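You operate a simulated robot arm through the tools that you are given. There is no shell and no other tool. Be economical: measure what you need, move in short steps, check, and stop when the job is done.

You are at the controls of a simulated robot arm. One attempt, no reset.

TASK
Wet-sand the filler smear off the patched slab with the fine block.
Fine: the purple block lies in the bench drawer; wet it on the water tray first, put it back and shut the drawer.
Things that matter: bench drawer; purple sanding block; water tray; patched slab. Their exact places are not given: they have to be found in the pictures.

Only the result counts: the job must be done as asked and must still hold three seconds after the hand-in. Knocking over, shifting, dropping, spilling or breaking anything else fails it.

THE ROBOT
A 7-joint arm with a two-finger parallel gripper on a trunk, on a base that drives. Base frame: it is fixed to the floor where the robot stands at the start and does not move with it; the origin is under the middle of the robot, x ahead of it, y to its left, z up. Units: mm, degrees, N and s.
With the tool pointing down near the work surface it reaches from about 100 to 660 mm from the robot's upright axis, wherever it stands. Its first joint turns from -115.0 to 115.0 degrees. Places, roughly: bench drawer [700, 0, 700]; water tray [600, -1500, 900]. Payload 3.91 kg.
Tool frame: the origin (TCP) lies between the finger pads and is the grasp point; the fingertips stand 30 mm ahead of it; z points along the fingers, y is the line along which they close. Largest opening 110 mm; finger width 20, thickness 10; the body of the gripper, 48 by 112 mm, starts 55 mm behind the TCP.
Orientation is told as [roll, pitch, yaw] about the base's x, y, z axes, in that order, counted from this pose: with the fingers straight down and closing along the base's y, the tool's x points along the base's -x, its y along +y and its z along -z.

THE INTERFACE
- The arm moves only by the tool drive_tool. Its argument "motion" is a list of rows, each a list of 3 entries, a list of its own where there are three numbers: the finger opening in mm, from 0 to 110, then the shift along the base's x, y, z in mm, then the turn, a rotation vector about the base's x, y, z in degrees. In form: [[grip, [x, y, z], [wx, wy, wz]], ...]. A call has 1 to 10 rows; each row shifts and turns the commanded pose from where the row before left it. Rows are played at 5 a second. More than 50 mm and 8.6 degrees between two rows, or a gripper value outside its range, and nothing of the call is played. A pose out of reach is approached as far as the arm can. The call stops where the force on the tool passes 40 N (or 10 N more than at its start, if that is more) or the arm is blocked; 0.2 s more then pass. The fingers move at their own pace (about 108 mm/s each) and stop on an object; they squeeze with about 34 N. The grip force told is the motor's: it shows also when the fingers shut on nothing. Time passes only in rows, and 0.2 s behind the last, so rows that do not move let the fingers close. The reply holds the time, the measured pose of the TCP, the force on the tool along the base axes, the opening and the grip force, in the units named above and with some noise.
- Cameras (640 x 400 px; columns grow to the right, rows downward): "scene" is now at [-7.6, 118.3, 1789]; the picture's right is [-0.57, -0.82, 0.00], its down [-0.73, 0.51, -0.46] and it looks along [0.38, -0.26, -0.89] (base axes); focal length 275 px, centre (320, 200). "wrist" rides on the gripper at [72, 17, -104] in the tool frame; the picture's right is [-0.23, 0.97, 0.00], its down [-0.76, -0.18, -0.62] and it looks along [-0.61, -0.14, 0.78] (tool axes); focal length 222 px, centre (320, 200).
- capture(camera): a new picture of that camera. No time passes.
- slide_trunk(by): slides the trunk up (or, below 0, down) by that many mm; the arm and the scene camera ride with it, the base frame stays. It gives what a move gives, with no picture.
- drive_base(legs): drives the robot by 1 to 6 legs, each [ahead, turn to the left] in mm and degrees, along the robot's own axes; the way and the turn of a leg run together, so that a leg with both is an arc; at most 1500 mm and 180 degrees a leg. The arm and the cameras ride along, it lands a little off, and it stops where it bumps. It gives what a move gives.
- aim_head(pan, tilt): turns the head with the scene camera to pan (to the left, within 155 degrees either way) and tilt (down, from -29 to 69), counted from straight ahead of the robot. It gives what a move gives.
- locate(camera, pixels): for up to 12 pixels [column, row] of the newest picture of that camera ("zoom" is the newest enlarged one), the place [x, y, z] in the base frame of the surface seen there, good to about 2 mm. No time passes.
- enlarge(camera, box): a new picture of the part [left, top, right, bottom] of that camera's present view, enlarged. No time passes.
- finish_job(): hands the job in; it is judged then, once.

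Keep the steps short. Do not move on a guess: measure, check each grasp and each placing, and mend mistakes. In all there are 80 turns and 60 pictures (those below and enlarged ones count). Leave the gripper open and the arm clear of the work at the hand-in unless told otherwise, and finish with a single line.

The tools are called after "Emit:" by a JSON object that holds its "method" and its "body". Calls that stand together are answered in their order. drive_tool: Moves the arm, as the interface text tells. Its arguments: {"type":"object","properties":{"motion":{"type":"array","items":{"type":"array"}}},"required":["motion"]} The other tools are called the same way: slide_trunk (by) slides the trunk up or down; drive_base (legs) drives the base; aim_head (pan, tilt) turns the head that bears the scene camera; capture (camera) takes a picture; locate (camera, pixels) gives the place of the surface under pixels of a picture; enlarge (camera, box) takes an enlarged picture of a part of a camera's view; finish_job () hands the job in.

At the start:

```text
t: 0.0
tool_pos: [156.6, -366.9, 1105.9]
tool_rot: [0.0, 0.0, 0.0]
contact_force: [-0.2, 0.4, 0.1]
gripper_width: 109.9
grasp_force: 0.1
trunk travel left (down, up): [-925.0, 65.0]
robot x, y, heading: [-1.4, 1.7, 0.1]
head pan, tilt: [-34.6, 62.7]
```

scene: 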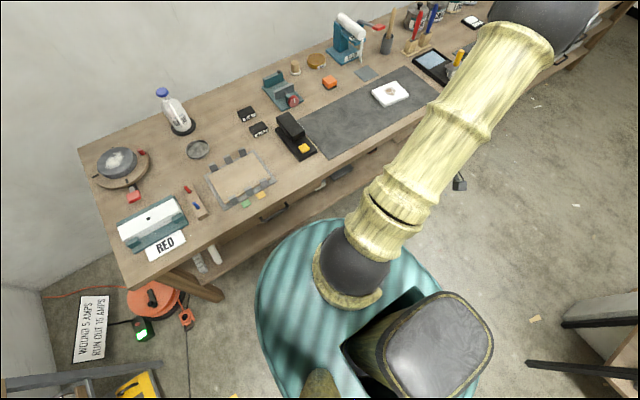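
wrist: 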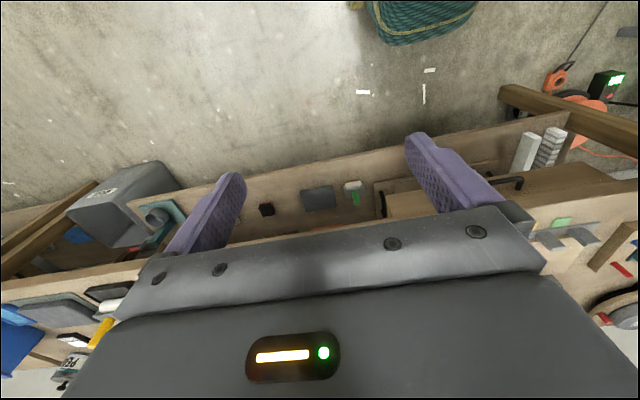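

I see the bench with a white patched slab near (390,93) on a dark mat. I'll aim the head to look at the bench ahead and take pictures.

Emit:
{"method": "aim_head", "body": {"pan": 0, "tilt": 50}}

Emit:
{"method": "capture", "body": {"camera": "scene"}}

Emit:
{"method": "aim_head", "body": {"pan": -65, "tilt": 35}}

Emit:
{"method": "capture", "body": {"camera": "scene"}}

```text
t: 1.0
tool_pos: [155.3, -367.2, 1106.9]
tool_rot: [0.0, 0.0, 0.0]
contact_force: [0.6, -0.2, 1.1]
gripper_width: 110.1
grasp_force: 0.0
trunk travel left (down, up): [-925.0, 65.0]
robot x, y, heading: [-3.9, -1.9, 0.3]
head pan, tilt: [0.0, 50.0]
```

```text
57 pictures are left
```

scene: 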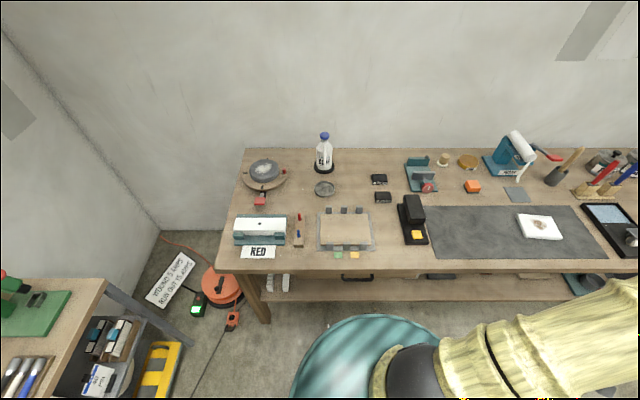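

```text
t: 2.4
tool_pos: [156.2, -367.0, 1105.8]
tool_rot: [0.0, 0.0, 0.1]
contact_force: [1.1, -0.4, -0.1]
gripper_width: 110.1
grasp_force: 0.2
trunk travel left (down, up): [-925.0, 65.0]
robot x, y, heading: [-0.4, 0.8, 0.0]
head pan, tilt: [-65.0, 35.0]
```

```text
56 pictures are left
```

scene: 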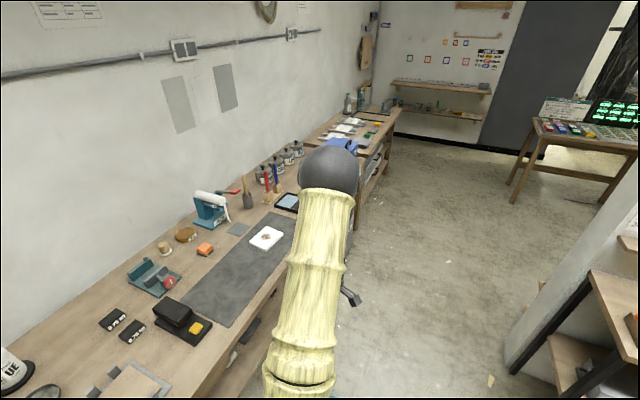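

The drawer handle seems near (357,277) in the straight-ahead picture. I'll measure things there, with the head tilted a little differently.

Emit:
{"method": "aim_head", "body": {"pan": -12, "tilt": 52}}

Emit:
{"method": "capture", "body": {"camera": "scene"}}

Emit:
{"method": "enlarge", "body": {"camera": "scene", "box": [220, 180, 420, 305]}}

Emit:
{"method": "enlarge", "body": {"camera": "scene", "box": [400, 120, 600, 245]}}

```text
t: 3.6
tool_pos: [156.1, -367.5, 1106.2]
tool_rot: [0.0, 0.0, 0.0]
contact_force: [-0.1, 1.0, -0.7]
gripper_width: 110.0
grasp_force: 0.1
trunk travel left (down, up): [-925.0, 65.0]
robot x, y, heading: [2.1, 1.5, -0.1]
head pan, tilt: [-12.0, 52.0]
```

```text
55 pictures are left
```

scene: 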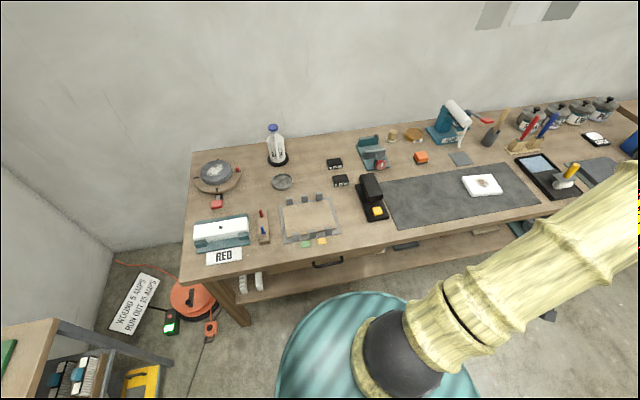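

```text
3.20 times, centred on (320, 242) of scene
```

zoom: 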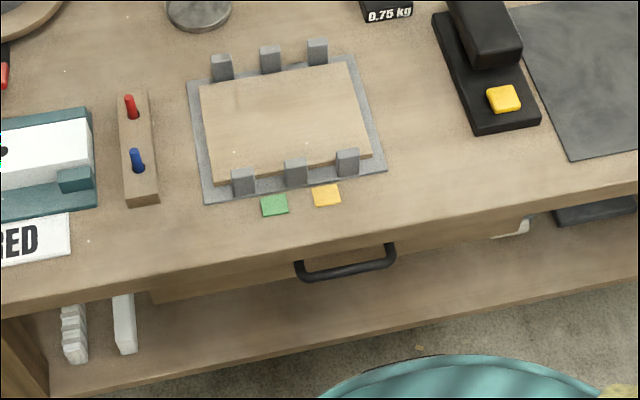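

```text
3.20 times, centred on (500, 182) of scene
```

zoom: 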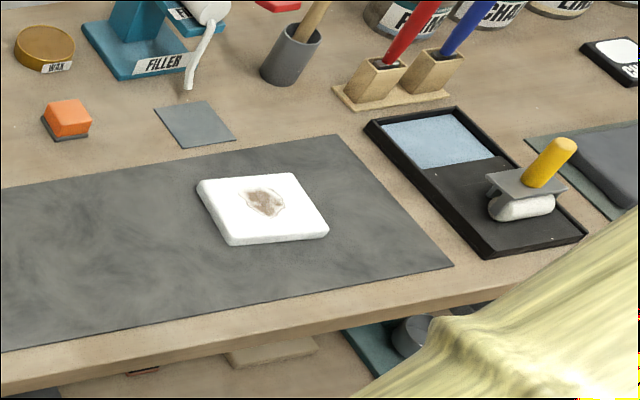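

The slab and drawer handle are visible. Measuring them: slab, smear, handle, bench edge.

Emit:
{"method": "locate", "body": {"camera": "zoom", "pixels": [[198, 184], [293, 174], [327, 230], [230, 243], [245, 197], [285, 207], [263, 190], [263, 214], [263, 202], [67, 118], [430, 135], [80, 220]]}}

Emit:
{"method": "locate", "body": {"camera": "scene", "pixels": [[314, 266], [328, 264], [342, 260], [328, 258], [280, 276], [380, 250], [330, 245], [306, 243], [322, 240], [180, 278], [482, 185], [310, 220]]}}

Emit:
{"method": "aim_head", "body": {"pan": -75, "tilt": 25}}

Emit:
{"method": "enlarge", "body": {"camera": "scene", "box": [170, 50, 370, 175]}}

```text
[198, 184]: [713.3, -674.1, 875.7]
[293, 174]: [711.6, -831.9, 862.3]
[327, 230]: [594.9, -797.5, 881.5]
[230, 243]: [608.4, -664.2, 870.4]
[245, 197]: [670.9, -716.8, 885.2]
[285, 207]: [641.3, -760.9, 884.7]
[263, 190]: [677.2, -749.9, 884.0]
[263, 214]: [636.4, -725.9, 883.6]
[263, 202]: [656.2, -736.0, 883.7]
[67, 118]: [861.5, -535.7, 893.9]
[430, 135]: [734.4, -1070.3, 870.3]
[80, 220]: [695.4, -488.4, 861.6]
```

```text
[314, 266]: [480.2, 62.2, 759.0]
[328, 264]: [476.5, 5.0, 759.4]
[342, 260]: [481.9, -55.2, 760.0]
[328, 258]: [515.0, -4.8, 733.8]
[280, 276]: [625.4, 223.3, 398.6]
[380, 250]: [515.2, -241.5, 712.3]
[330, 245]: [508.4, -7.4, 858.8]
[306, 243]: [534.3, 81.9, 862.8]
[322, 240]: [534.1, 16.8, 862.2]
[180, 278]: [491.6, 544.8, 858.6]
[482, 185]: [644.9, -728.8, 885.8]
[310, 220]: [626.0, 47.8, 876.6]
```

```text
t: 4.9
tool_pos: [157.6, -365.8, 1106.8]
tool_rot: [-0.1, 0.0, 0.0]
contact_force: [0.3, -0.2, -0.6]
gripper_width: 109.7
grasp_force: 0.0
trunk travel left (down, up): [-925.0, 65.0]
robot x, y, heading: [1.4, 2.1, 0.1]
head pan, tilt: [-75.0, 25.0]
```

```text
3.20 times, centred on (270, 112) of scene
```

zoom: 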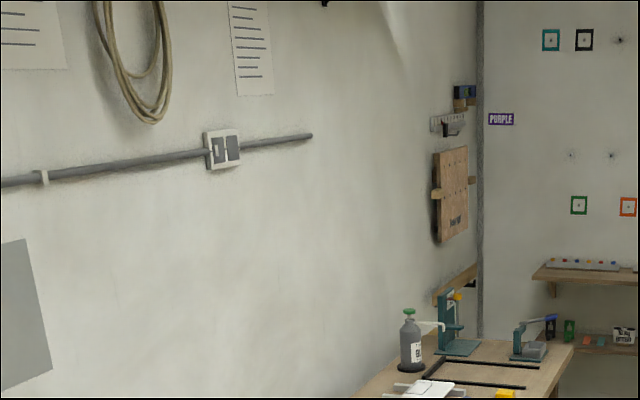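

Bench top is at z≈862, the handle bar at x≈478, z≈760, y −55..62; the slab top at z≈884. Now I look behind and to the right before driving.

Emit:
{"method": "aim_head", "body": {"pan": -130, "tilt": 50}}

Emit:
{"method": "capture", "body": {"camera": "scene"}}

Emit:
{"method": "locate", "body": {"camera": "scene", "pixels": [[100, 200], [200, 200], [320, 150], [320, 250], [450, 200], [550, 200], [600, 300], [320, 330]]}}

Emit:
{"method": "aim_head", "body": {"pan": -80, "tilt": 45}}

Emit:
{"method": "capture", "body": {"camera": "scene"}}

```text
t: 6.2
tool_pos: [154.9, -365.8, 1105.8]
tool_rot: [0.0, 0.0, 0.0]
contact_force: [-0.5, -1.0, 0.1]
gripper_width: 110.0
grasp_force: 0.1
trunk travel left (down, up): [-925.0, 65.0]
robot x, y, heading: [2.5, -0.2, -0.2]
head pan, tilt: [-130.0, 50.0]
```

```text
51 pictures are left
```

scene: 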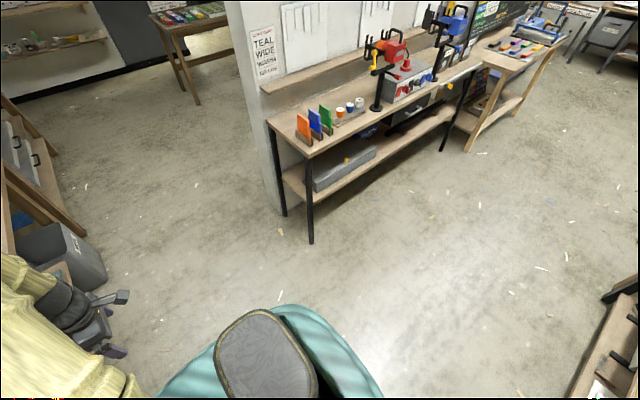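

```text
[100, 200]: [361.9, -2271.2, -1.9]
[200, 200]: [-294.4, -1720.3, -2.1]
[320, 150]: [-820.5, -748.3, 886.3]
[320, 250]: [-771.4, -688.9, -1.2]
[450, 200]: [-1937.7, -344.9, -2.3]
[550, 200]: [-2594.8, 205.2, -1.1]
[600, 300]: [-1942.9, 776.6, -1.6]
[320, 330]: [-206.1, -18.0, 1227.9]
```

```text
t: 7.3
tool_pos: [156.1, -366.8, 1105.8]
tool_rot: [0.0, 0.0, 0.0]
contact_force: [1.2, -0.3, 0.0]
gripper_width: 110.0
grasp_force: 0.0
trunk travel left (down, up): [-925.0, 65.0]
robot x, y, heading: [2.5, 1.5, -0.4]
head pan, tilt: [-80.0, 45.0]
```

```text
50 pictures are left
```

scene: 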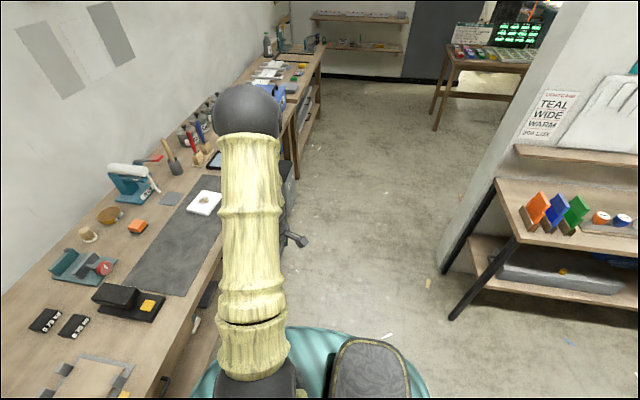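

The way behind is free. I back off 120 mm so the drawer has room, and look again.

Emit:
{"method": "drive_base", "body": {"legs": [[-120, 0]]}}

Emit:
{"method": "drive_tool", "body": {"motion": [[110, [0, 30, 0], [0, -8.5, 0]], [110, [0, 30, 0], [0, -8.5, 0]], [110, [0, 30, 0], [0, -8.5, 0]], [110, [0, 30, 0], [0, -8.5, 0]], [110, [0, 30, 0], [0, -8.5, 0]], [110, [0, 30, 0], [0, -8.5, 0]], [110, [0, 30, 0], [0, -8.5, 0]], [110, [0, 30, 0], [0, -8.5, 0]], [110, [0, 30, 0], [0, -8.5, 0]], [110, [0, 30, 0], [0, -8.5, 0]]]}}

Emit:
{"method": "drive_tool", "body": {"motion": [[110, [0, 30, 0], [0, -5, 0]], [110, [0, 30, 0], [8.5, 0, 0]], [110, [0, 10, 0], [8.5, 0, 0]], [110, [0, 0, 0], [8.5, 0, 0]], [110, [0, 0, 0], [8.5, 0, 0]], [110, [0, 0, 0], [8.5, 0, 0]], [110, [0, 0, 0], [8.5, 0, 0]], [110, [0, 0, 0], [8.5, 0, 0]], [110, [0, 0, 0], [8.5, 0, 0]], [110, [0, 0, 0], [8.5, 0, 0]]]}}

Emit:
{"method": "aim_head", "body": {"pan": 0, "tilt": 55}}

Emit:
{"method": "capture", "body": {"camera": "scene"}}

```text
t: 8.6
tool_pos: [34.9, -365.8, 1107.2]
tool_rot: [0.0, 0.0, 0.0]
contact_force: [-1.1, 0.1, 0.5]
gripper_width: 110.2
grasp_force: 0.1
trunk travel left (down, up): [-925.0, 65.0]
robot x, y, heading: [-122.1, 1.4, -0.2]
head pan, tilt: [-80.0, 45.0]
```

```text
t: 10.8
tool_pos: [23.3, -128.8, 1083.2]
tool_rot: [-0.9, -85.0, 0.9]
contact_force: [-0.3, -0.1, -0.6]
gripper_width: 109.8
grasp_force: 0.0
out of reach, approached as far as the arm can: row 4, 5, 6, 7
trunk travel left (down, up): [-925.0, 65.0]
robot x, y, heading: [-121.1, -1.5, -0.1]
head pan, tilt: [-80.0, 45.0]
```

```text
t: 11.7
tool_pos: [24.3, -102.6, 1087.8]
tool_rot: [90.9, -80.2, -89.5]
contact_force: [0.2, -0.2, -0.8]
gripper_width: 109.8
grasp_force: 0.0
trunk travel left (down, up): [-925.0, 65.0]
robot x, y, heading: [-123.4, -0.0, -0.3]
head pan, tilt: [-80.0, 45.0]
stopped in row 4: the arm was blocked; the commanded pose is now the measured one
```

```text
t: 13.2
tool_pos: [23.8, -102.0, 1086.0]
tool_rot: [90.7, -80.3, -89.4]
contact_force: [-0.2, -0.3, 0.2]
gripper_width: 109.9
grasp_force: 0.1
trunk travel left (down, up): [-925.0, 65.0]
robot x, y, heading: [-123.4, -0.1, 0.2]
head pan, tilt: [0.0, 55.0]
```

```text
49 pictures are left
```

scene: 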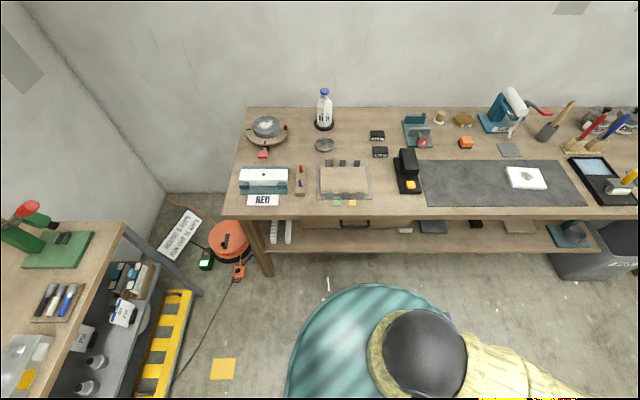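

The arm is folded too close to the column. The tool already points ahead (rolled ~10°). I move it out along +x, then roll the remaining 80°.

Emit:
{"method": "drive_tool", "body": {"motion": [[110, [40, 10, 0], [0, 0, 0]], [110, [40, 10, 0], [0, 0, 0]], [110, [40, 10, 0], [0, 0, 0]], [110, [40, 10, 0], [0, 0, 0]], [110, [40, 10, 0], [0, 0, 0]], [110, [40, 10, 0], [0, 0, 0]], [110, [10, 10, 0], [0, 0, 0]], [110, [0, 10, 0], [0, 0, 0]]]}}

Emit:
{"method": "drive_tool", "body": {"motion": [[110, [0, 0, 0], [8, 0, 0]], [110, [0, 0, 0], [8, 0, 0]], [110, [0, 0, 0], [8, 0, 0]], [110, [0, 0, 0], [8, 0, 0]], [110, [0, 0, 0], [8, 0, 0]], [110, [0, 0, 0], [8, 0, 0]], [110, [0, 0, 0], [8, 0, 0]], [110, [0, 0, 0], [8, 0, 0]], [110, [0, 0, 0], [8, 0, 0]], [110, [0, 0, 0], [8, 0, 0]]]}}

Emit:
{"method": "capture", "body": {"camera": "scene"}}

```text
t: 15.0
tool_pos: [274.1, -26.1, 1071.7]
tool_rot: [90.8, -80.0, -89.6]
contact_force: [0.1, -0.2, -0.5]
gripper_width: 110.2
grasp_force: 0.0
out of reach, approached as far as the arm can: row 2, 3
trunk travel left (down, up): [-925.0, 65.0]
robot x, y, heading: [-120.7, -0.7, 0.2]
head pan, tilt: [0.0, 55.0]
```

```text
t: 17.2
tool_pos: [275.5, -30.4, 1073.0]
tool_rot: [91.6, -0.7, -89.9]
contact_force: [0.3, 0.3, 0.3]
gripper_width: 109.9
grasp_force: 0.0
trunk travel left (down, up): [-925.0, 65.0]
robot x, y, heading: [-119.9, -1.3, 0.0]
head pan, tilt: [0.0, 55.0]
```

```text
48 pictures are left
```

scene: 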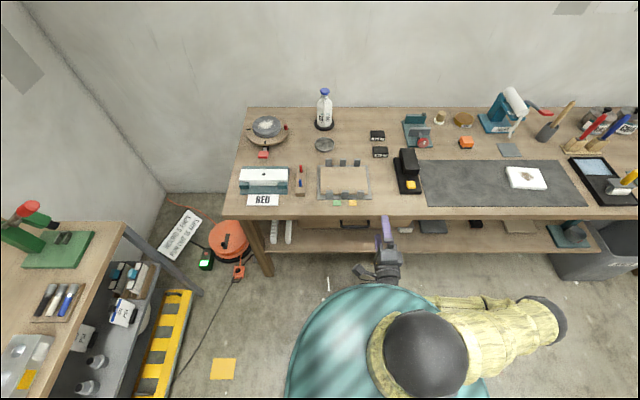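

The tool points ahead with the fingers closing vertically. I lower the trunk by 312 mm to the handle height.

Emit:
{"method": "slide_trunk", "body": {"by": -312}}

Emit:
{"method": "capture", "body": {"camera": "wrist"}}

Emit:
{"method": "aim_head", "body": {"pan": 0, "tilt": 48}}

Emit:
{"method": "capture", "body": {"camera": "scene"}}

```text
t: 20.3
tool_pos: [273.9, -30.4, 761.3]
tool_rot: [91.5, -0.8, -89.9]
contact_force: [0.4, -0.2, 0.1]
gripper_width: 110.2
grasp_force: 0.1
trunk travel left (down, up): [-613.0, 377.0]
robot x, y, heading: [-122.2, 0.5, -0.1]
head pan, tilt: [0.0, 55.0]
```

```text
47 pictures are left
```

wrist: 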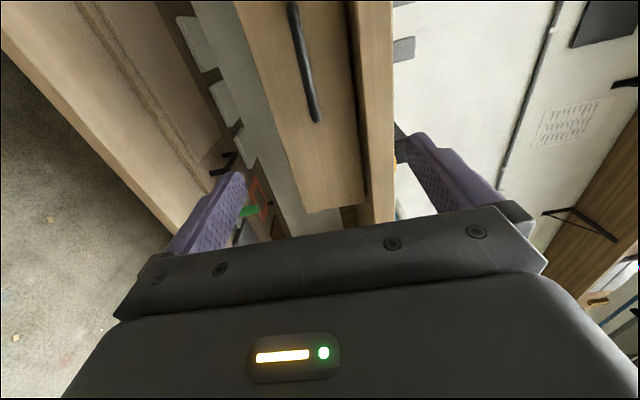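

```text
t: 21.0
tool_pos: [272.9, -30.3, 761.1]
tool_rot: [91.5, -0.8, -89.9]
contact_force: [0.2, -0.6, -0.2]
gripper_width: 110.1
grasp_force: 0.2
trunk travel left (down, up): [-613.0, 377.0]
robot x, y, heading: [-123.0, 0.8, 0.1]
head pan, tilt: [0.0, 48.0]
```

```text
46 pictures are left
```

scene: 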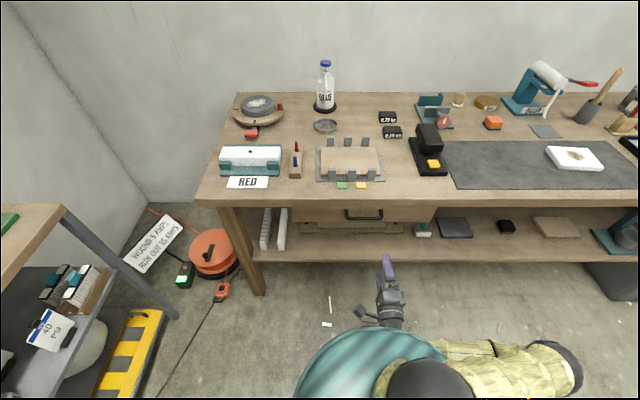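

Measure the handle again from both pictures: bar at (364,219) in scene, (305,70) in wrist.

Emit:
{"method": "locate", "body": {"camera": "scene", "pixels": [[364, 219], [350, 218], [378, 218], [363, 213], [400, 212]]}}

Emit:
{"method": "locate", "body": {"camera": "wrist", "pixels": [[297, 40], [303, 70], [311, 100], [330, 70], [280, 70], [352, 70], [372, 70]]}}

```text
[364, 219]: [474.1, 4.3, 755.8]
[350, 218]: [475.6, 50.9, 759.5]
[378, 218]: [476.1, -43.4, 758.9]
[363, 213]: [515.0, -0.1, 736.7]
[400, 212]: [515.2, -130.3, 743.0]
```

```text
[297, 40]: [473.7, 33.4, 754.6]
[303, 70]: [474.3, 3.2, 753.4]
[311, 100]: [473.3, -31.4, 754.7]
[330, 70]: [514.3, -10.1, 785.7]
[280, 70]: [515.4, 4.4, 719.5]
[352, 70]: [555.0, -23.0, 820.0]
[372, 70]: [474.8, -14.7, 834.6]
```

Bar centre ≈ [480, 0, 757]. I approach with the opening narrowed to 60 mm, to TCP x≈472.

Emit:
{"method": "drive_tool", "body": {"motion": [[60, [0, 30, -4], [0, 0, 0]], [60, [0, 0, 0], [0, 0, 0]], [60, [40, 0, 0], [0, 0, 0]], [60, [40, 0, 0], [0, 0, 0]], [60, [40, 0, 0], [0, 0, 0]], [60, [40, 0, 0], [0, 0, 0]], [60, [20, 0, 0], [0, 0, 0]], [60, [10, 0, 0], [0, 0, 0]], [60, [8, 0, 0], [0, 0, 0]]]}}

Emit:
{"method": "capture", "body": {"camera": "wrist"}}

```text
t: 23.0
tool_pos: [470.1, 2.9, 756.5]
tool_rot: [91.4, 0.0, -90.1]
contact_force: [0.4, -0.5, 0.2]
gripper_width: 59.9
grasp_force: 0.0
trunk travel left (down, up): [-613.0, 377.0]
robot x, y, heading: [-120.0, 3.3, -0.3]
head pan, tilt: [0.0, 48.0]
```

```text
45 pictures are left
```

wrist: 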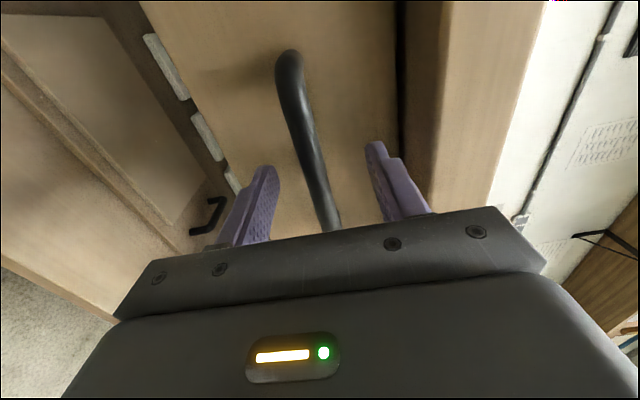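

The bar is between the fingers. I close on it.

Emit:
{"method": "drive_tool", "body": {"motion": [[0, [0, 0, 0], [0, 0, 0]], [0, [0, 0, 0], [0, 0, 0]], [0, [0, 0, 0], [0, 0, 0]]]}}

```text
t: 23.8
tool_pos: [469.1, 3.1, 756.4]
tool_rot: [91.2, 0.0, -90.1]
contact_force: [-5.9, -6.7, -14.6]
gripper_width: 13.5
grasp_force: 44.7
trunk travel left (down, up): [-613.0, 377.0]
robot x, y, heading: [-122.3, 0.6, -0.1]
head pan, tilt: [0.0, 48.0]
```

Held (13.5 mm). I pull the drawer back gently by 120 mm first.

Emit:
{"method": "drive_tool", "body": {"motion": [[0, [-5, 0, 0], [0, 0, 0]], [0, [-10, 0, 0], [0, 0, 0]], [0, [-15, 0, 0], [0, 0, 0]], [0, [-15, 0, 0], [0, 0, 0]], [0, [-15, 0, 0], [0, 0, 0]], [0, [-15, 0, 0], [0, 0, 0]], [0, [-15, 0, 0], [0, 0, 0]], [0, [-15, 0, 0], [0, 0, 0]], [0, [-15, 0, 0], [0, 0, 0]]]}}

```text
t: 25.8
tool_pos: [349.9, 3.0, 755.8]
tool_rot: [91.3, 0.2, -90.0]
contact_force: [-0.9, -21.1, -1.1]
gripper_width: 13.6
grasp_force: 45.1
trunk travel left (down, up): [-613.0, 377.0]
robot x, y, heading: [-119.7, 1.3, -0.1]
head pan, tilt: [0.0, 48.0]
```

It slides well. I pull another 110 mm, relieving the sideways force a little, and look.

Emit:
{"method": "drive_tool", "body": {"motion": [[0, [-15, 0, 0], [0, 0, 0]], [0, [-15, 0, 0], [0, 0, 0]], [0, [-15, 0, 0], [0, 0, 0]], [0, [-15, 0, 0], [0, 0, 0]], [0, [-15, 0, 0], [0, 0, 0]], [0, [-15, 0, 0], [0, 0, 0]], [0, [-10, 0, 0], [0, 0, 0]], [0, [-10, 0, 0], [0, 0, 0]]]}}

Emit:
{"method": "capture", "body": {"camera": "scene"}}

```text
t: 26.9
tool_pos: [293.9, 2.0, 755.1]
tool_rot: [91.0, -1.3, -89.1]
contact_force: [-1.2, 12.5, -19.9]
gripper_width: 13.8
grasp_force: 45.3
trunk travel left (down, up): [-613.0, 377.0]
robot x, y, heading: [-124.0, -0.1, 0.0]
head pan, tilt: [0.0, 48.0]
stopped in row 5: the force on the tool passed its limit (the readings are from after the stop); the commanded pose is now the measured one
```

```text
44 pictures are left
```

scene: 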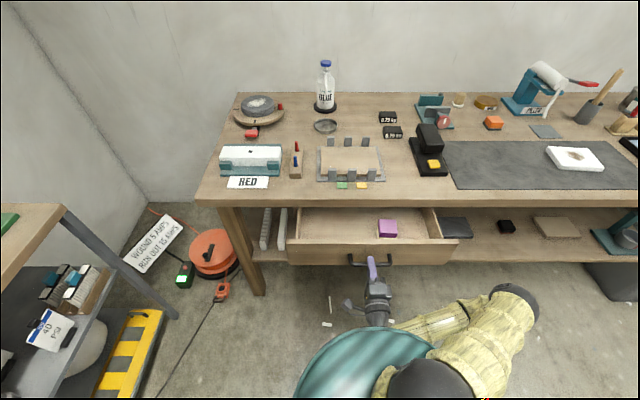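

The drawer is open and the purple block visible at (388,228). I release the handle, back off, and take a close look.

Emit:
{"method": "drive_tool", "body": {"motion": [[60, [0, 0, 0], [0, 0, 0]], [60, [0, 0, 0], [0, 0, 0]], [60, [-25, 0, 0], [0, 0, 0]], [60, [-25, 0, 0], [0, 0, 0]], [60, [-10, 0, 0], [0, 0, 0]]]}}

Emit:
{"method": "enlarge", "body": {"camera": "scene", "box": [280, 170, 480, 295]}}

Emit:
{"method": "locate", "body": {"camera": "scene", "pixels": [[381, 222], [395, 222], [397, 235], [380, 235], [388, 222], [388, 234], [350, 225], [310, 245], [430, 245], [360, 262], [288, 255], [456, 240]]}}

```text
t: 28.1
tool_pos: [242.8, -8.6, 766.8]
tool_rot: [93.3, -3.4, -89.4]
contact_force: [0.8, 0.0, -0.5]
gripper_width: 60.2
grasp_force: 0.1
trunk travel left (down, up): [-613.0, 377.0]
robot x, y, heading: [-118.8, -2.8, -0.1]
head pan, tilt: [0.0, 48.0]
```

```text
3.20 times, centred on (380, 232) of scene
```

zoom: 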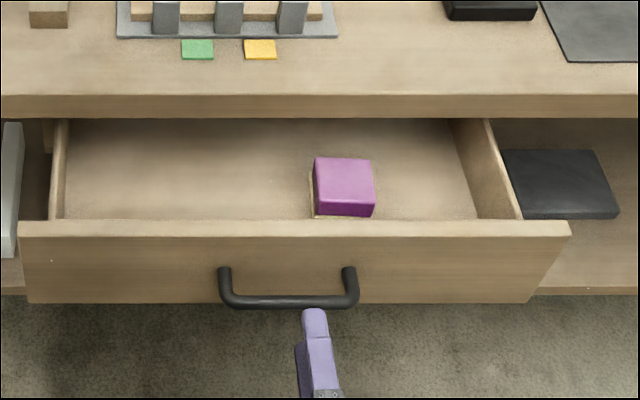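

```text
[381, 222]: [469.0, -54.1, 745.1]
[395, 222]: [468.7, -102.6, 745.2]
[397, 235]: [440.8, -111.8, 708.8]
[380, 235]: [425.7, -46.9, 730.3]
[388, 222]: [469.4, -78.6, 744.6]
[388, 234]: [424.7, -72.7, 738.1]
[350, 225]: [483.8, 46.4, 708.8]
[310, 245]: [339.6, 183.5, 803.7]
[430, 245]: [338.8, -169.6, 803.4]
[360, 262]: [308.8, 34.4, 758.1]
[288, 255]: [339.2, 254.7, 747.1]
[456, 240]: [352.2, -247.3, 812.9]
```

Block: x 425–472, y −55..−103, top z 745, floor z 709. The bench lip at x≈475 hangs over its rear edge, so I'll grip it slightly forward. First raise the trunk and turn the tool back to pointing down.

Emit:
{"method": "slide_trunk", "body": {"by": 270}}

Emit:
{"method": "drive_tool", "body": {"motion": [[100, [0, 0, 0], [-8.5, 0, 0]], [100, [0, 0, 0], [-8.5, 0, 0]], [100, [0, 0, 0], [-8.5, 0, 0]], [100, [0, 0, 0], [-8.5, 0, 0]], [100, [0, 0, 0], [-8.5, 0, 0]], [100, [0, 0, 0], [-8.5, 0, 0]], [100, [0, 0, 0], [-8.5, 0, 0]], [100, [0, 0, 0], [-8.5, 0, 0]], [100, [0, 0, 0], [-8.5, 0, 0]], [100, [0, 0, 0], [-8.5, 0, 0]]]}}

Emit:
{"method": "drive_tool", "body": {"motion": [[100, [10, -7, 0], [0, 8.5, 0]], [100, [10, -7, 0], [0, 8.5, 0]], [100, [10, -7, 0], [0, 8.5, 0]], [100, [10, -7, 0], [0, 8.5, 0]], [100, [10, -7, 0], [0, 8.5, 0]], [100, [10, -7, 0], [0, 8.5, 0]], [100, [10, -7, 0], [0, 8.5, 0]], [100, [10, -7, 0], [0, 8.5, 0]], [100, [10, -7, 0], [0, 8.5, 0]], [100, [10, -7, 0], [0, 8.5, 0]]]}}

```text
t: 30.8
tool_pos: [240.9, -13.0, 1034.2]
tool_rot: [92.8, -3.5, -89.7]
contact_force: [0.7, -0.4, -0.9]
gripper_width: 59.9
grasp_force: 0.1
trunk travel left (down, up): [-883.0, 107.0]
robot x, y, heading: [-119.2, -2.4, 0.0]
head pan, tilt: [0.0, 48.0]
```

```text
t: 33.0
tool_pos: [238.1, -12.9, 1029.3]
tool_rot: [87.8, -87.6, -87.6]
contact_force: [-0.1, 0.1, -0.1]
gripper_width: 100.3
grasp_force: 0.0
trunk travel left (down, up): [-883.0, 107.0]
robot x, y, heading: [-121.9, -0.5, -0.1]
head pan, tilt: [0.0, 48.0]
```

```text
t: 35.2
tool_pos: [363.6, -73.0, 978.4]
tool_rot: [1.7, -4.3, -4.0]
contact_force: [0.0, 0.3, 0.0]
gripper_width: 99.9
grasp_force: 0.1
out of reach, approached as far as the arm can: row 1, 2, 3, 4
trunk travel left (down, up): [-883.0, 107.0]
robot x, y, heading: [-121.7, 0.8, -0.0]
head pan, tilt: [0.0, 48.0]
```

Nearly vertical; I correct the residual tilt, move above the block, and look through the wrist camera.

Emit:
{"method": "drive_tool", "body": {"motion": [[100, [20, 0, 0], [-1.7, 4.3, 4.0]], [100, [30, 0, -20], [0, 0, 0]], [100, [0, 0, -30], [0, 0, 0]], [100, [0, 0, 0], [0, 0, 0]]]}}

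Emit:
{"method": "capture", "body": {"camera": "wrist"}}

Emit:
{"method": "enlarge", "body": {"camera": "scene", "box": [280, 190, 480, 315]}}

```text
t: 36.2
tool_pos: [412.1, -71.4, 929.1]
tool_rot: [0.0, -0.1, 0.2]
contact_force: [-0.4, 0.6, -0.1]
gripper_width: 99.9
grasp_force: 0.1
trunk travel left (down, up): [-883.0, 107.0]
robot x, y, heading: [-122.6, -1.3, -0.2]
head pan, tilt: [0.0, 48.0]
```

```text
42 pictures are left
```

wrist: 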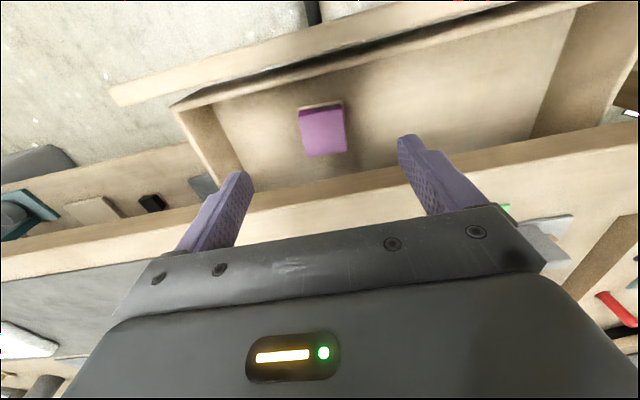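

```text
3.20 times, centred on (380, 252) of scene
```

zoom: 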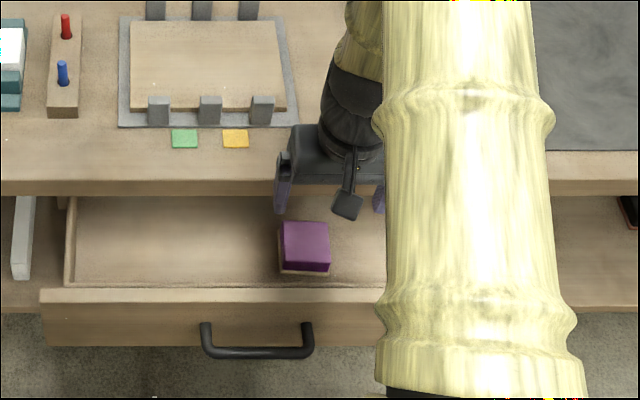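

Measure the block in the wrist view: corners (300,110), (341,104), (346,152), (306,155).

Emit:
{"method": "locate", "body": {"camera": "wrist", "pixels": [[302, 112], [340, 106], [344, 150], [308, 154], [322, 130], [322, 105], [300, 175], [330, 160], [250, 190], [290, 60], [240, 85]]}}

Emit:
{"method": "enlarge", "body": {"camera": "wrist", "box": [240, 70, 400, 170]}}

```text
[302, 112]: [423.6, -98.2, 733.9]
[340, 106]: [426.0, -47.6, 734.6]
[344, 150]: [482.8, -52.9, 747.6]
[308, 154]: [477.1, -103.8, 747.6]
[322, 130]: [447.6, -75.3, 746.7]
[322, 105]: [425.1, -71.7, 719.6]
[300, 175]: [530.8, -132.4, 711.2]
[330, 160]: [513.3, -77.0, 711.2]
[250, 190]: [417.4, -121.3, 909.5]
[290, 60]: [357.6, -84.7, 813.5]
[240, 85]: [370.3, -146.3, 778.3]
```

```text
4.00 times, centred on (320, 120) of wrist
```

zoom: 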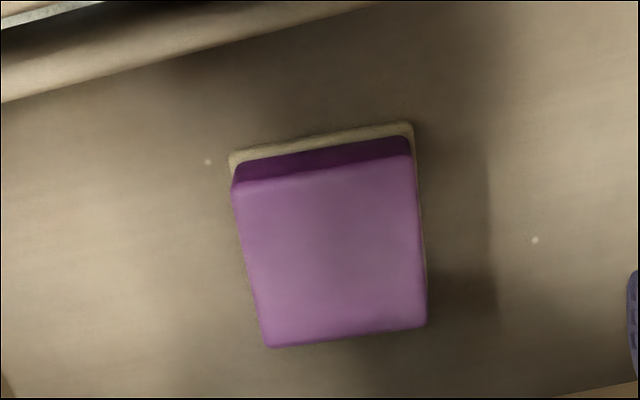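

The block spans x 423–483, y −101..−50, z 711–747, turned about −4.5°. I set yaw −4.5°, opening 75, and go down to TCP [440,−75,749] (tips above the tan abrasive foot), stopping first at z≈800 to check.

Emit:
{"method": "drive_tool", "body": {"motion": [[75, [14, -4, 0], [0, 0, -4.5]], [75, [14, 0, -29], [0, 0, 0]], [75, [0, 0, -40], [0, 0, 0]], [75, [0, 0, -30], [0, 0, 0]], [75, [0, 0, -30], [0, 0, 0]], [75, [0, 0, 0], [0, 0, 0]]]}}

Emit:
{"method": "capture", "body": {"camera": "wrist"}}

```text
t: 37.6
tool_pos: [440.8, -77.3, 800.6]
tool_rot: [0.0, -0.2, -4.4]
contact_force: [-3.1, 0.3, 11.7]
gripper_width: 75.0
grasp_force: 0.0
trunk travel left (down, up): [-883.0, 107.0]
robot x, y, heading: [-125.2, 0.3, -0.1]
head pan, tilt: [0.0, 48.0]
```

```text
39 pictures are left
```

wrist: 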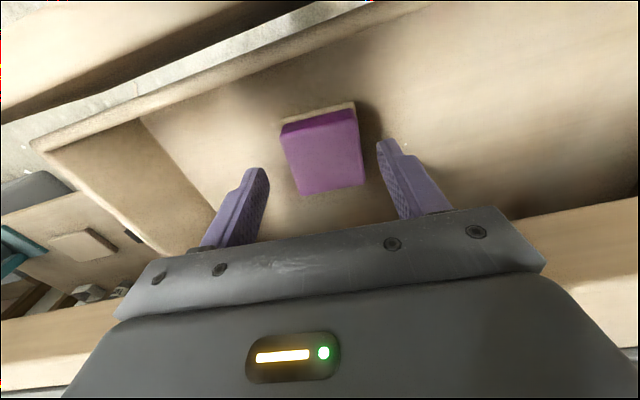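

There is an unexpected 11.7 N upward force. I look at the scene to see what touches.

Emit:
{"method": "capture", "body": {"camera": "scene"}}

Emit:
{"method": "drive_tool", "body": {"motion": [[75, [0, 0, 0], [0, 0, 0]]]}}

```text
38 pictures are left
```

scene: 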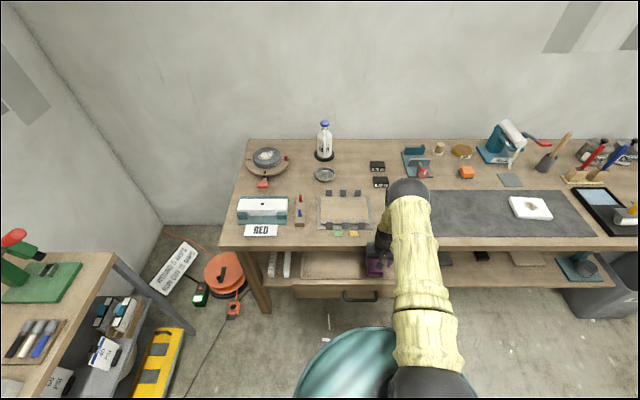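

```text
t: 38.0
tool_pos: [440.5, -77.0, 800.0]
tool_rot: [-0.1, -0.3, -4.3]
contact_force: [-0.9, 0.3, 14.1]
gripper_width: 74.9
grasp_force: 0.1
trunk travel left (down, up): [-883.0, 107.0]
robot x, y, heading: [-119.4, 0.7, -0.0]
head pan, tilt: [0.0, 48.0]
```

Something of the gripper rubs on the bench lip perhaps. I raise 40 mm and check the force, then measure the lip.

Emit:
{"method": "drive_tool", "body": {"motion": [[75, [0, 0, 20], [0, 0, 0]], [75, [0, 0, 20], [0, 0, 0]], [75, [0, 0, 0], [0, 0, 0]]]}}

Emit:
{"method": "enlarge", "body": {"camera": "scene", "box": [300, 160, 460, 260]}}

Emit:
{"method": "locate", "body": {"camera": "zoom", "pixels": [[200, 315], [200, 330], [200, 345], [100, 315], [40, 330], [310, 340], [330, 290], [320, 310], [400, 200], [420, 100], [340, 200]]}}

```text
t: 38.8
tool_pos: [439.7, -77.0, 839.0]
tool_rot: [0.0, -0.1, -4.5]
contact_force: [-0.5, -0.4, 0.5]
gripper_width: 74.9
grasp_force: 0.0
trunk travel left (down, up): [-883.0, 107.0]
robot x, y, heading: [-122.5, 4.1, 0.2]
head pan, tilt: [0.0, 48.0]
```

```text
4.00 times, centred on (380, 210) of scene
```

zoom: 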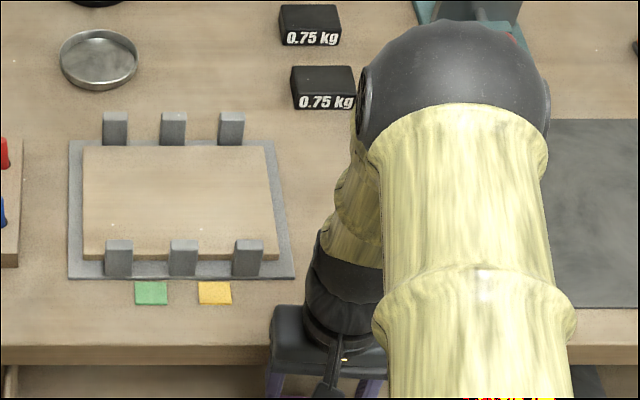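

```text
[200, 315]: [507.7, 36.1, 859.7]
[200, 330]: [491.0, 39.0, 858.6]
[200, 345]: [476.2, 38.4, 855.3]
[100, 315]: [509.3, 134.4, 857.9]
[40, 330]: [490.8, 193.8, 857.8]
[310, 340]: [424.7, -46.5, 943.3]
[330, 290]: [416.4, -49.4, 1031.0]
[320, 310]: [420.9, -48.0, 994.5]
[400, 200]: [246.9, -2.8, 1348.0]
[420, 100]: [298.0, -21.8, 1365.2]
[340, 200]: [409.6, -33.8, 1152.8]
```

Force gone at z 839, so the gripper body was just catching the lip at z≈860. I'll tilt the tool 10° (wrist leaning toward the robot) to clear the lip; pads stay parallel to the block's sides. Then descend step by step.

Emit:
{"method": "drive_tool", "body": {"motion": [[75, [0, 1, 0], [0, -5, 0]], [75, [0, 1, 0], [0, -5, 0]], [75, [0, 0, -20], [0, 0, 0]], [75, [0, 0, -20], [0, 0, 0]], [75, [0, 0, -10], [0, 0, 0]], [75, [0, 0, -10], [0, 0, 0]], [75, [0, 0, 0], [0, 0, 0]]]}}

```text
t: 40.4
tool_pos: [439.5, -74.4, 779.4]
tool_rot: [0.8, -10.1, -4.4]
contact_force: [0.6, -1.0, -0.8]
gripper_width: 75.2
grasp_force: 0.1
trunk travel left (down, up): [-883.0, 107.0]
robot x, y, heading: [-120.5, -0.9, 0.1]
head pan, tilt: [0.0, 48.0]
```

No contact now. I go down the last 27 mm and look.

Emit:
{"method": "drive_tool", "body": {"motion": [[75, [0, 0, -10], [0, 0, 0]], [75, [0, 0, -10], [0, 0, 0]], [75, [0, 0, -7], [0, 0, 0]], [75, [0, 0, 0], [0, 0, 0]]]}}

Emit:
{"method": "capture", "body": {"camera": "wrist"}}

```text
t: 41.4
tool_pos: [439.4, -75.4, 753.0]
tool_rot: [0.8, -10.1, -4.4]
contact_force: [0.2, -0.6, -0.3]
gripper_width: 74.7
grasp_force: 0.0
trunk travel left (down, up): [-883.0, 107.0]
robot x, y, heading: [-121.2, -1.9, -0.2]
head pan, tilt: [0.0, 48.0]
```

```text
36 pictures are left
```

wrist: 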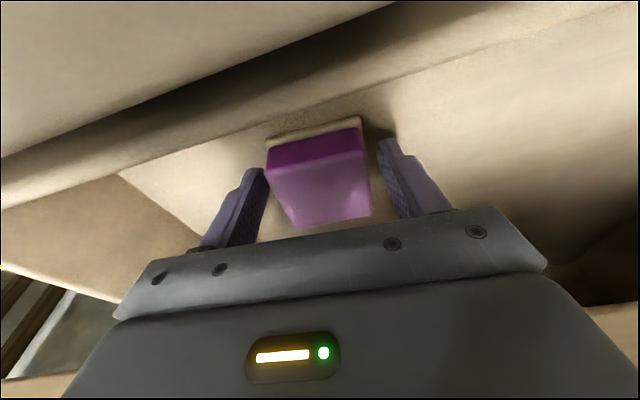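

The block stands between the pads. I move 4 mm further in and close.

Emit:
{"method": "drive_tool", "body": {"motion": [[75, [4, 0, 0], [0, 0, 0]], [45, [0, 0, 0], [0, 0, 0]], [0, [0, 0, 0], [0, 0, 0]], [0, [0, 0, 0], [0, 0, 0]], [0, [0, 0, 0], [0, 0, 0]]]}}

Emit:
{"method": "drive_tool", "body": {"motion": [[0, [0, 0, 10], [0, 0, 0]], [0, [0, 0, 20], [0, 0, 0]], [0, [-5, 0, 25], [0, 0, 0]], [0, [0, 0, 30], [0, 0, 0]], [0, [0, 0, 40], [0, 0, 0]], [0, [0, 0, 40], [0, 0, 0]], [0, [0, 0, 40], [0, 0, 0]]]}}

Emit:
{"method": "capture", "body": {"camera": "wrist"}}

```text
t: 42.6
tool_pos: [440.2, -75.5, 752.3]
tool_rot: [0.8, -9.8, -4.5]
contact_force: [-27.8, -2.3, -3.3]
gripper_width: 59.9
grasp_force: 34.4
trunk travel left (down, up): [-883.0, 107.0]
robot x, y, heading: [-121.9, 4.2, 0.2]
head pan, tilt: [0.0, 48.0]
```

```text
t: 44.2
tool_pos: [436.0, -76.8, 958.5]
tool_rot: [0.7, -10.0, -4.4]
contact_force: [-0.2, -0.4, 0.7]
gripper_width: 0.0
grasp_force: 34.2
trunk travel left (down, up): [-883.0, 107.0]
robot x, y, heading: [-125.3, 2.5, -0.1]
head pan, tilt: [0.0, 48.0]
```

```text
35 pictures are left
```

wrist: 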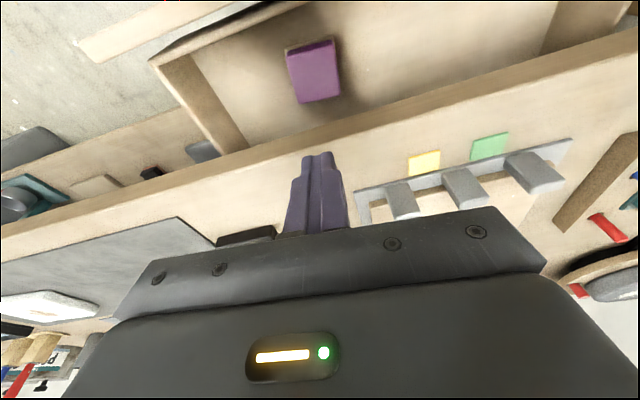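

The grip slipped: it closed at 59.9 mm (probably only on the edge of the foot), and the body touched the lip (−28 N in x). I measure the block again closely.

Emit:
{"method": "drive_tool", "body": {"motion": [[75, [-20, 0, -40], [0, 0, 0]], [75, [0, 0, 0], [0, 0, 0]]]}}

Emit:
{"method": "enlarge", "body": {"camera": "wrist", "box": [240, 20, 400, 120]}}

```text
t: 44.8
tool_pos: [417.8, -76.8, 919.2]
tool_rot: [0.9, -10.0, -4.4]
contact_force: [1.1, 0.6, 0.1]
gripper_width: 75.2
grasp_force: 0.1
trunk travel left (down, up): [-883.0, 107.0]
robot x, y, heading: [-118.8, -2.1, -0.0]
head pan, tilt: [0.0, 48.0]
```

```text
4.00 times, centred on (320, 70) of wrist
```

zoom: 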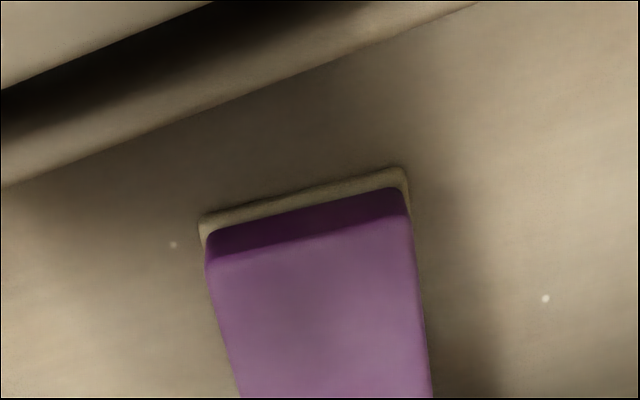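

Emit:
{"method": "locate", "body": {"camera": "zoom", "pixels": [[204, 218], [404, 174], [215, 248], [403, 202], [213, 268], [408, 220], [300, 205], [300, 218], [300, 240], [300, 255], [215, 300], [418, 300]]}}

Emit:
{"method": "capture", "body": {"camera": "wrist"}}

```text
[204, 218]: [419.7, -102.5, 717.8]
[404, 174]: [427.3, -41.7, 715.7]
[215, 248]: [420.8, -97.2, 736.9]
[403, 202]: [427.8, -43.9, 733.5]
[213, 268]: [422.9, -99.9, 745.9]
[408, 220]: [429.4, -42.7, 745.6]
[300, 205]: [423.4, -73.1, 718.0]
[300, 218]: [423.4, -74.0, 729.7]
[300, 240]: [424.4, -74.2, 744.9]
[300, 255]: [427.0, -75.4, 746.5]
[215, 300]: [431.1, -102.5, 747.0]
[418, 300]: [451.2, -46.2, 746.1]
```

```text
33 pictures are left
```

wrist: 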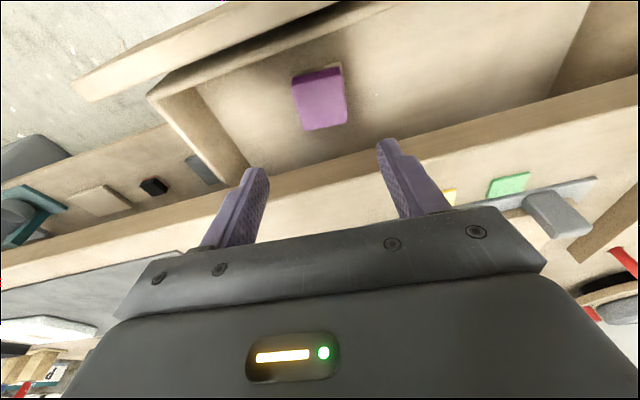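

The block is intact, front edge at x≈423, yaw −7°, width ≈58. Its rear (x≈483) lies under the lip (x 475), so the straight lift knocked it out. New plan: grip, lift 20 mm, pull 40 mm toward the robot, then rise.

Emit:
{"method": "drive_tool", "body": {"motion": [[78, [20, 2.5, -20], [0, 0, -2.5]], [78, [0, 0, -40], [0, 0, 0]], [78, [0, 0, -40], [0, 0, 0]], [78, [0, 0, -30], [0, 0, 0]], [78, [0, 0, -20], [0, 0, 0]], [78, [0, 0, -16], [0, 0, 0]], [78, [0, 0, 0], [0, 0, 0]]]}}

Emit:
{"method": "drive_tool", "body": {"motion": [[50, [0, 0, 0], [0, 0, 0]], [40, [0, 0, 0], [0, 0, 0]], [40, [0, 0, 0], [0, 0, 0]]]}}

```text
t: 46.4
tool_pos: [440.7, -73.4, 752.3]
tool_rot: [0.8, -9.9, -6.9]
contact_force: [0.4, 0.7, -0.5]
gripper_width: 78.1
grasp_force: 0.1
trunk travel left (down, up): [-883.0, 107.0]
robot x, y, heading: [-119.8, 0.1, 0.2]
head pan, tilt: [0.0, 48.0]
```

```text
t: 47.2
tool_pos: [439.8, -73.8, 751.2]
tool_rot: [0.8, -10.0, -7.0]
contact_force: [-0.2, 0.0, -0.6]
gripper_width: 59.7
grasp_force: 34.2
trunk travel left (down, up): [-883.0, 107.0]
robot x, y, heading: [-122.1, 0.7, 0.0]
head pan, tilt: [0.0, 48.0]
```

Gripped at 59.7 mm with no side force. Lift 20, pull back 40, then check.

Emit:
{"method": "drive_tool", "body": {"motion": [[40, [0, 0, 8], [0, 0, 0]], [40, [0, 0, 12], [0, 0, 0]], [40, [-20, 0, 5], [0, 0, 0]], [40, [-20, 0, 0], [0, 0, 0]], [40, [0, 0, 0], [0, 0, 0]]]}}

Emit:
{"method": "capture", "body": {"camera": "wrist"}}

```text
t: 48.4
tool_pos: [398.5, -74.7, 776.5]
tool_rot: [0.8, -10.1, -6.9]
contact_force: [0.9, -0.5, -1.8]
gripper_width: 59.4
grasp_force: 33.9
trunk travel left (down, up): [-883.0, 107.0]
robot x, y, heading: [-123.2, 1.8, -0.1]
head pan, tilt: [0.0, 48.0]
```

```text
32 pictures are left
```

wrist: 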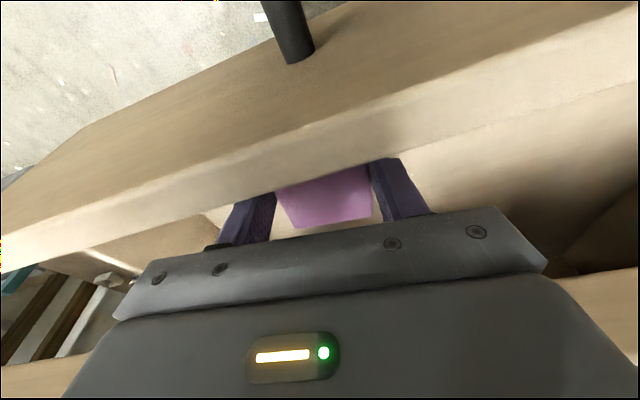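

The block is held and clear of the lip. I lift straight up.

Emit:
{"method": "drive_tool", "body": {"motion": [[40, [0, 0, 30], [0, 0, 0]], [40, [0, 0, 40], [0, 0, 0]], [40, [0, 0, 40], [0, 0, 0]], [40, [0, 0, 40], [0, 0, 0]], [40, [0, 0, 40], [0, 0, 0]], [40, [0, 0, 40], [0, 0, 0]], [40, [0, 0, 0], [0, 0, 0]]]}}

Emit:
{"method": "capture", "body": {"camera": "wrist"}}

```text
t: 50.0
tool_pos: [398.5, -71.4, 1007.4]
tool_rot: [0.7, -9.9, -6.9]
contact_force: [-0.5, 0.1, -0.4]
gripper_width: 59.4
grasp_force: 34.1
trunk travel left (down, up): [-883.0, 107.0]
robot x, y, heading: [-123.6, -2.5, -0.0]
head pan, tilt: [0.0, 48.0]
```

```text
31 pictures are left
```

wrist: 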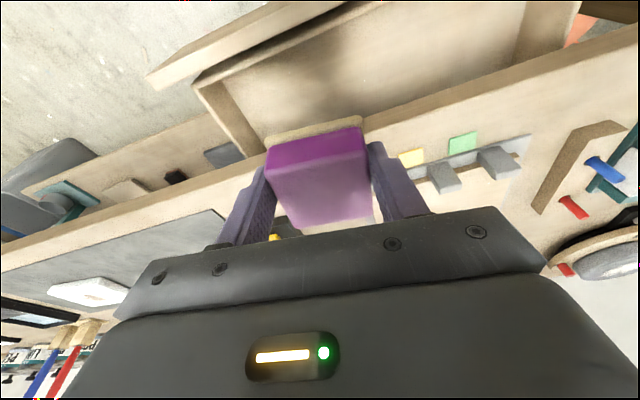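

Firmly held. Now I drive to the water tray: turn right, 1400 mm along the bench, turn left, then look.

Emit:
{"method": "drive_base", "body": {"legs": [[0, -90], [1400, 0], [0, 90]]}}

Emit:
{"method": "aim_head", "body": {"pan": 12, "tilt": 48}}

Emit:
{"method": "capture", "body": {"camera": "scene"}}

```text
t: 64.7
tool_pos: [373.5, -1468.7, 1007.8]
tool_rot: [0.6, -10.0, -7.0]
contact_force: [0.7, 0.8, -1.1]
gripper_width: 59.4
grasp_force: 34.5
trunk travel left (down, up): [-883.0, 107.0]
robot x, y, heading: [-149.4, -1399.3, 0.1]
head pan, tilt: [0.0, 48.0]
```

```text
t: 65.5
tool_pos: [373.7, -1469.6, 1008.6]
tool_rot: [0.8, -10.0, -6.8]
contact_force: [0.4, -0.8, -0.3]
gripper_width: 59.8
grasp_force: 33.8
trunk travel left (down, up): [-883.0, 107.0]
robot x, y, heading: [-142.7, -1398.7, 0.1]
head pan, tilt: [12.0, 48.0]
```

```text
30 pictures are left
```

scene: 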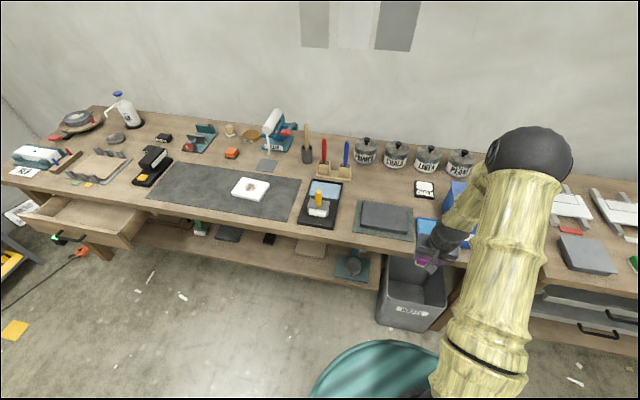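

A blue thing (likely the water tray) is behind the arm at (440,230). I swing the arm to the left by 300 mm and look.

Emit:
{"method": "drive_tool", "body": {"motion": [[40, [-5, 45, 0], [0, 0, 0]], [40, [-5, 45, 0], [0, 0, 0]], [40, [-5, 45, 0], [0, 0, 0]], [40, [-5, 45, 0], [0, 0, 0]], [40, [-5, 45, 0], [0, 0, 0]], [40, [-5, 45, 0], [0, 0, 0]], [40, [0, 40, 0], [0, 0, 0]]]}}

Emit:
{"method": "aim_head", "body": {"pan": -12, "tilt": 48}}

Emit:
{"method": "capture", "body": {"camera": "scene"}}

```text
t: 67.1
tool_pos: [344.6, -1157.6, 1009.1]
tool_rot: [0.7, -10.0, -6.9]
contact_force: [-0.2, 0.3, -1.0]
gripper_width: 59.5
grasp_force: 34.1
trunk travel left (down, up): [-883.0, 107.0]
robot x, y, heading: [-150.4, -1397.1, 0.3]
head pan, tilt: [12.0, 48.0]
```

```text
t: 67.9
tool_pos: [345.2, -1158.7, 1009.0]
tool_rot: [0.8, -10.0, -6.9]
contact_force: [-0.7, -0.8, -1.6]
gripper_width: 59.3
grasp_force: 33.5
trunk travel left (down, up): [-883.0, 107.0]
robot x, y, heading: [-144.6, -1395.4, 0.3]
head pan, tilt: [-12.0, 48.0]
```

```text
29 pictures are left
```

scene: 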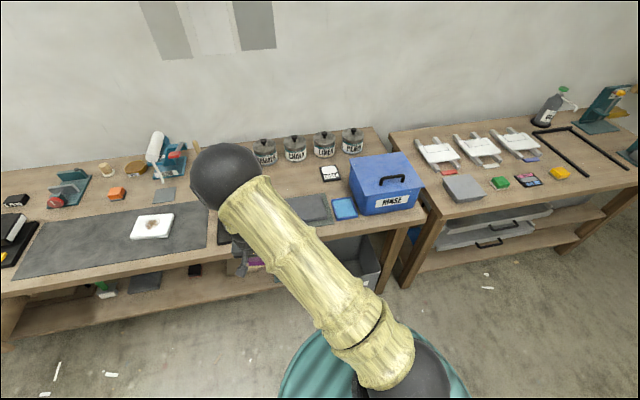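

I see a blue "RINSE" box at (387,183) and a small blue tray/pad at (344,208). Enlarge and measure both.

Emit:
{"method": "enlarge", "body": {"camera": "scene", "box": [280, 140, 440, 240]}}

Emit:
{"method": "locate", "body": {"camera": "zoom", "pixels": [[215, 240], [295, 232], [310, 285], [230, 300], [258, 265], [218, 265], [450, 100], [360, 290], [540, 260], [250, 320], [100, 250], [460, 170]]}}

```text
4.00 times, centred on (360, 190) of scene
```

zoom: 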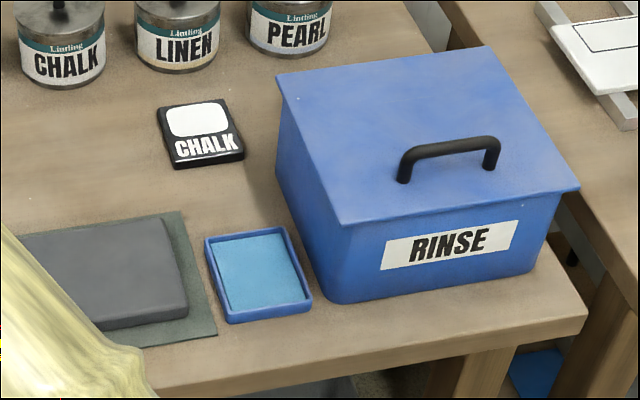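

```text
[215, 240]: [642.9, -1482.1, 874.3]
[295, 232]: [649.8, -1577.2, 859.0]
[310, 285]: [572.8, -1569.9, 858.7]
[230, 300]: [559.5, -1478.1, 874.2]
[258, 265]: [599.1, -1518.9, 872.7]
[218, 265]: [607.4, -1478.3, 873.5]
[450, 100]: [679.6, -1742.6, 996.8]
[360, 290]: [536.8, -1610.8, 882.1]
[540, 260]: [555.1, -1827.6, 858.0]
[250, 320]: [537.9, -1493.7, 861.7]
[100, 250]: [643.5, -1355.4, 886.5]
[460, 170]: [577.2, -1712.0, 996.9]
```

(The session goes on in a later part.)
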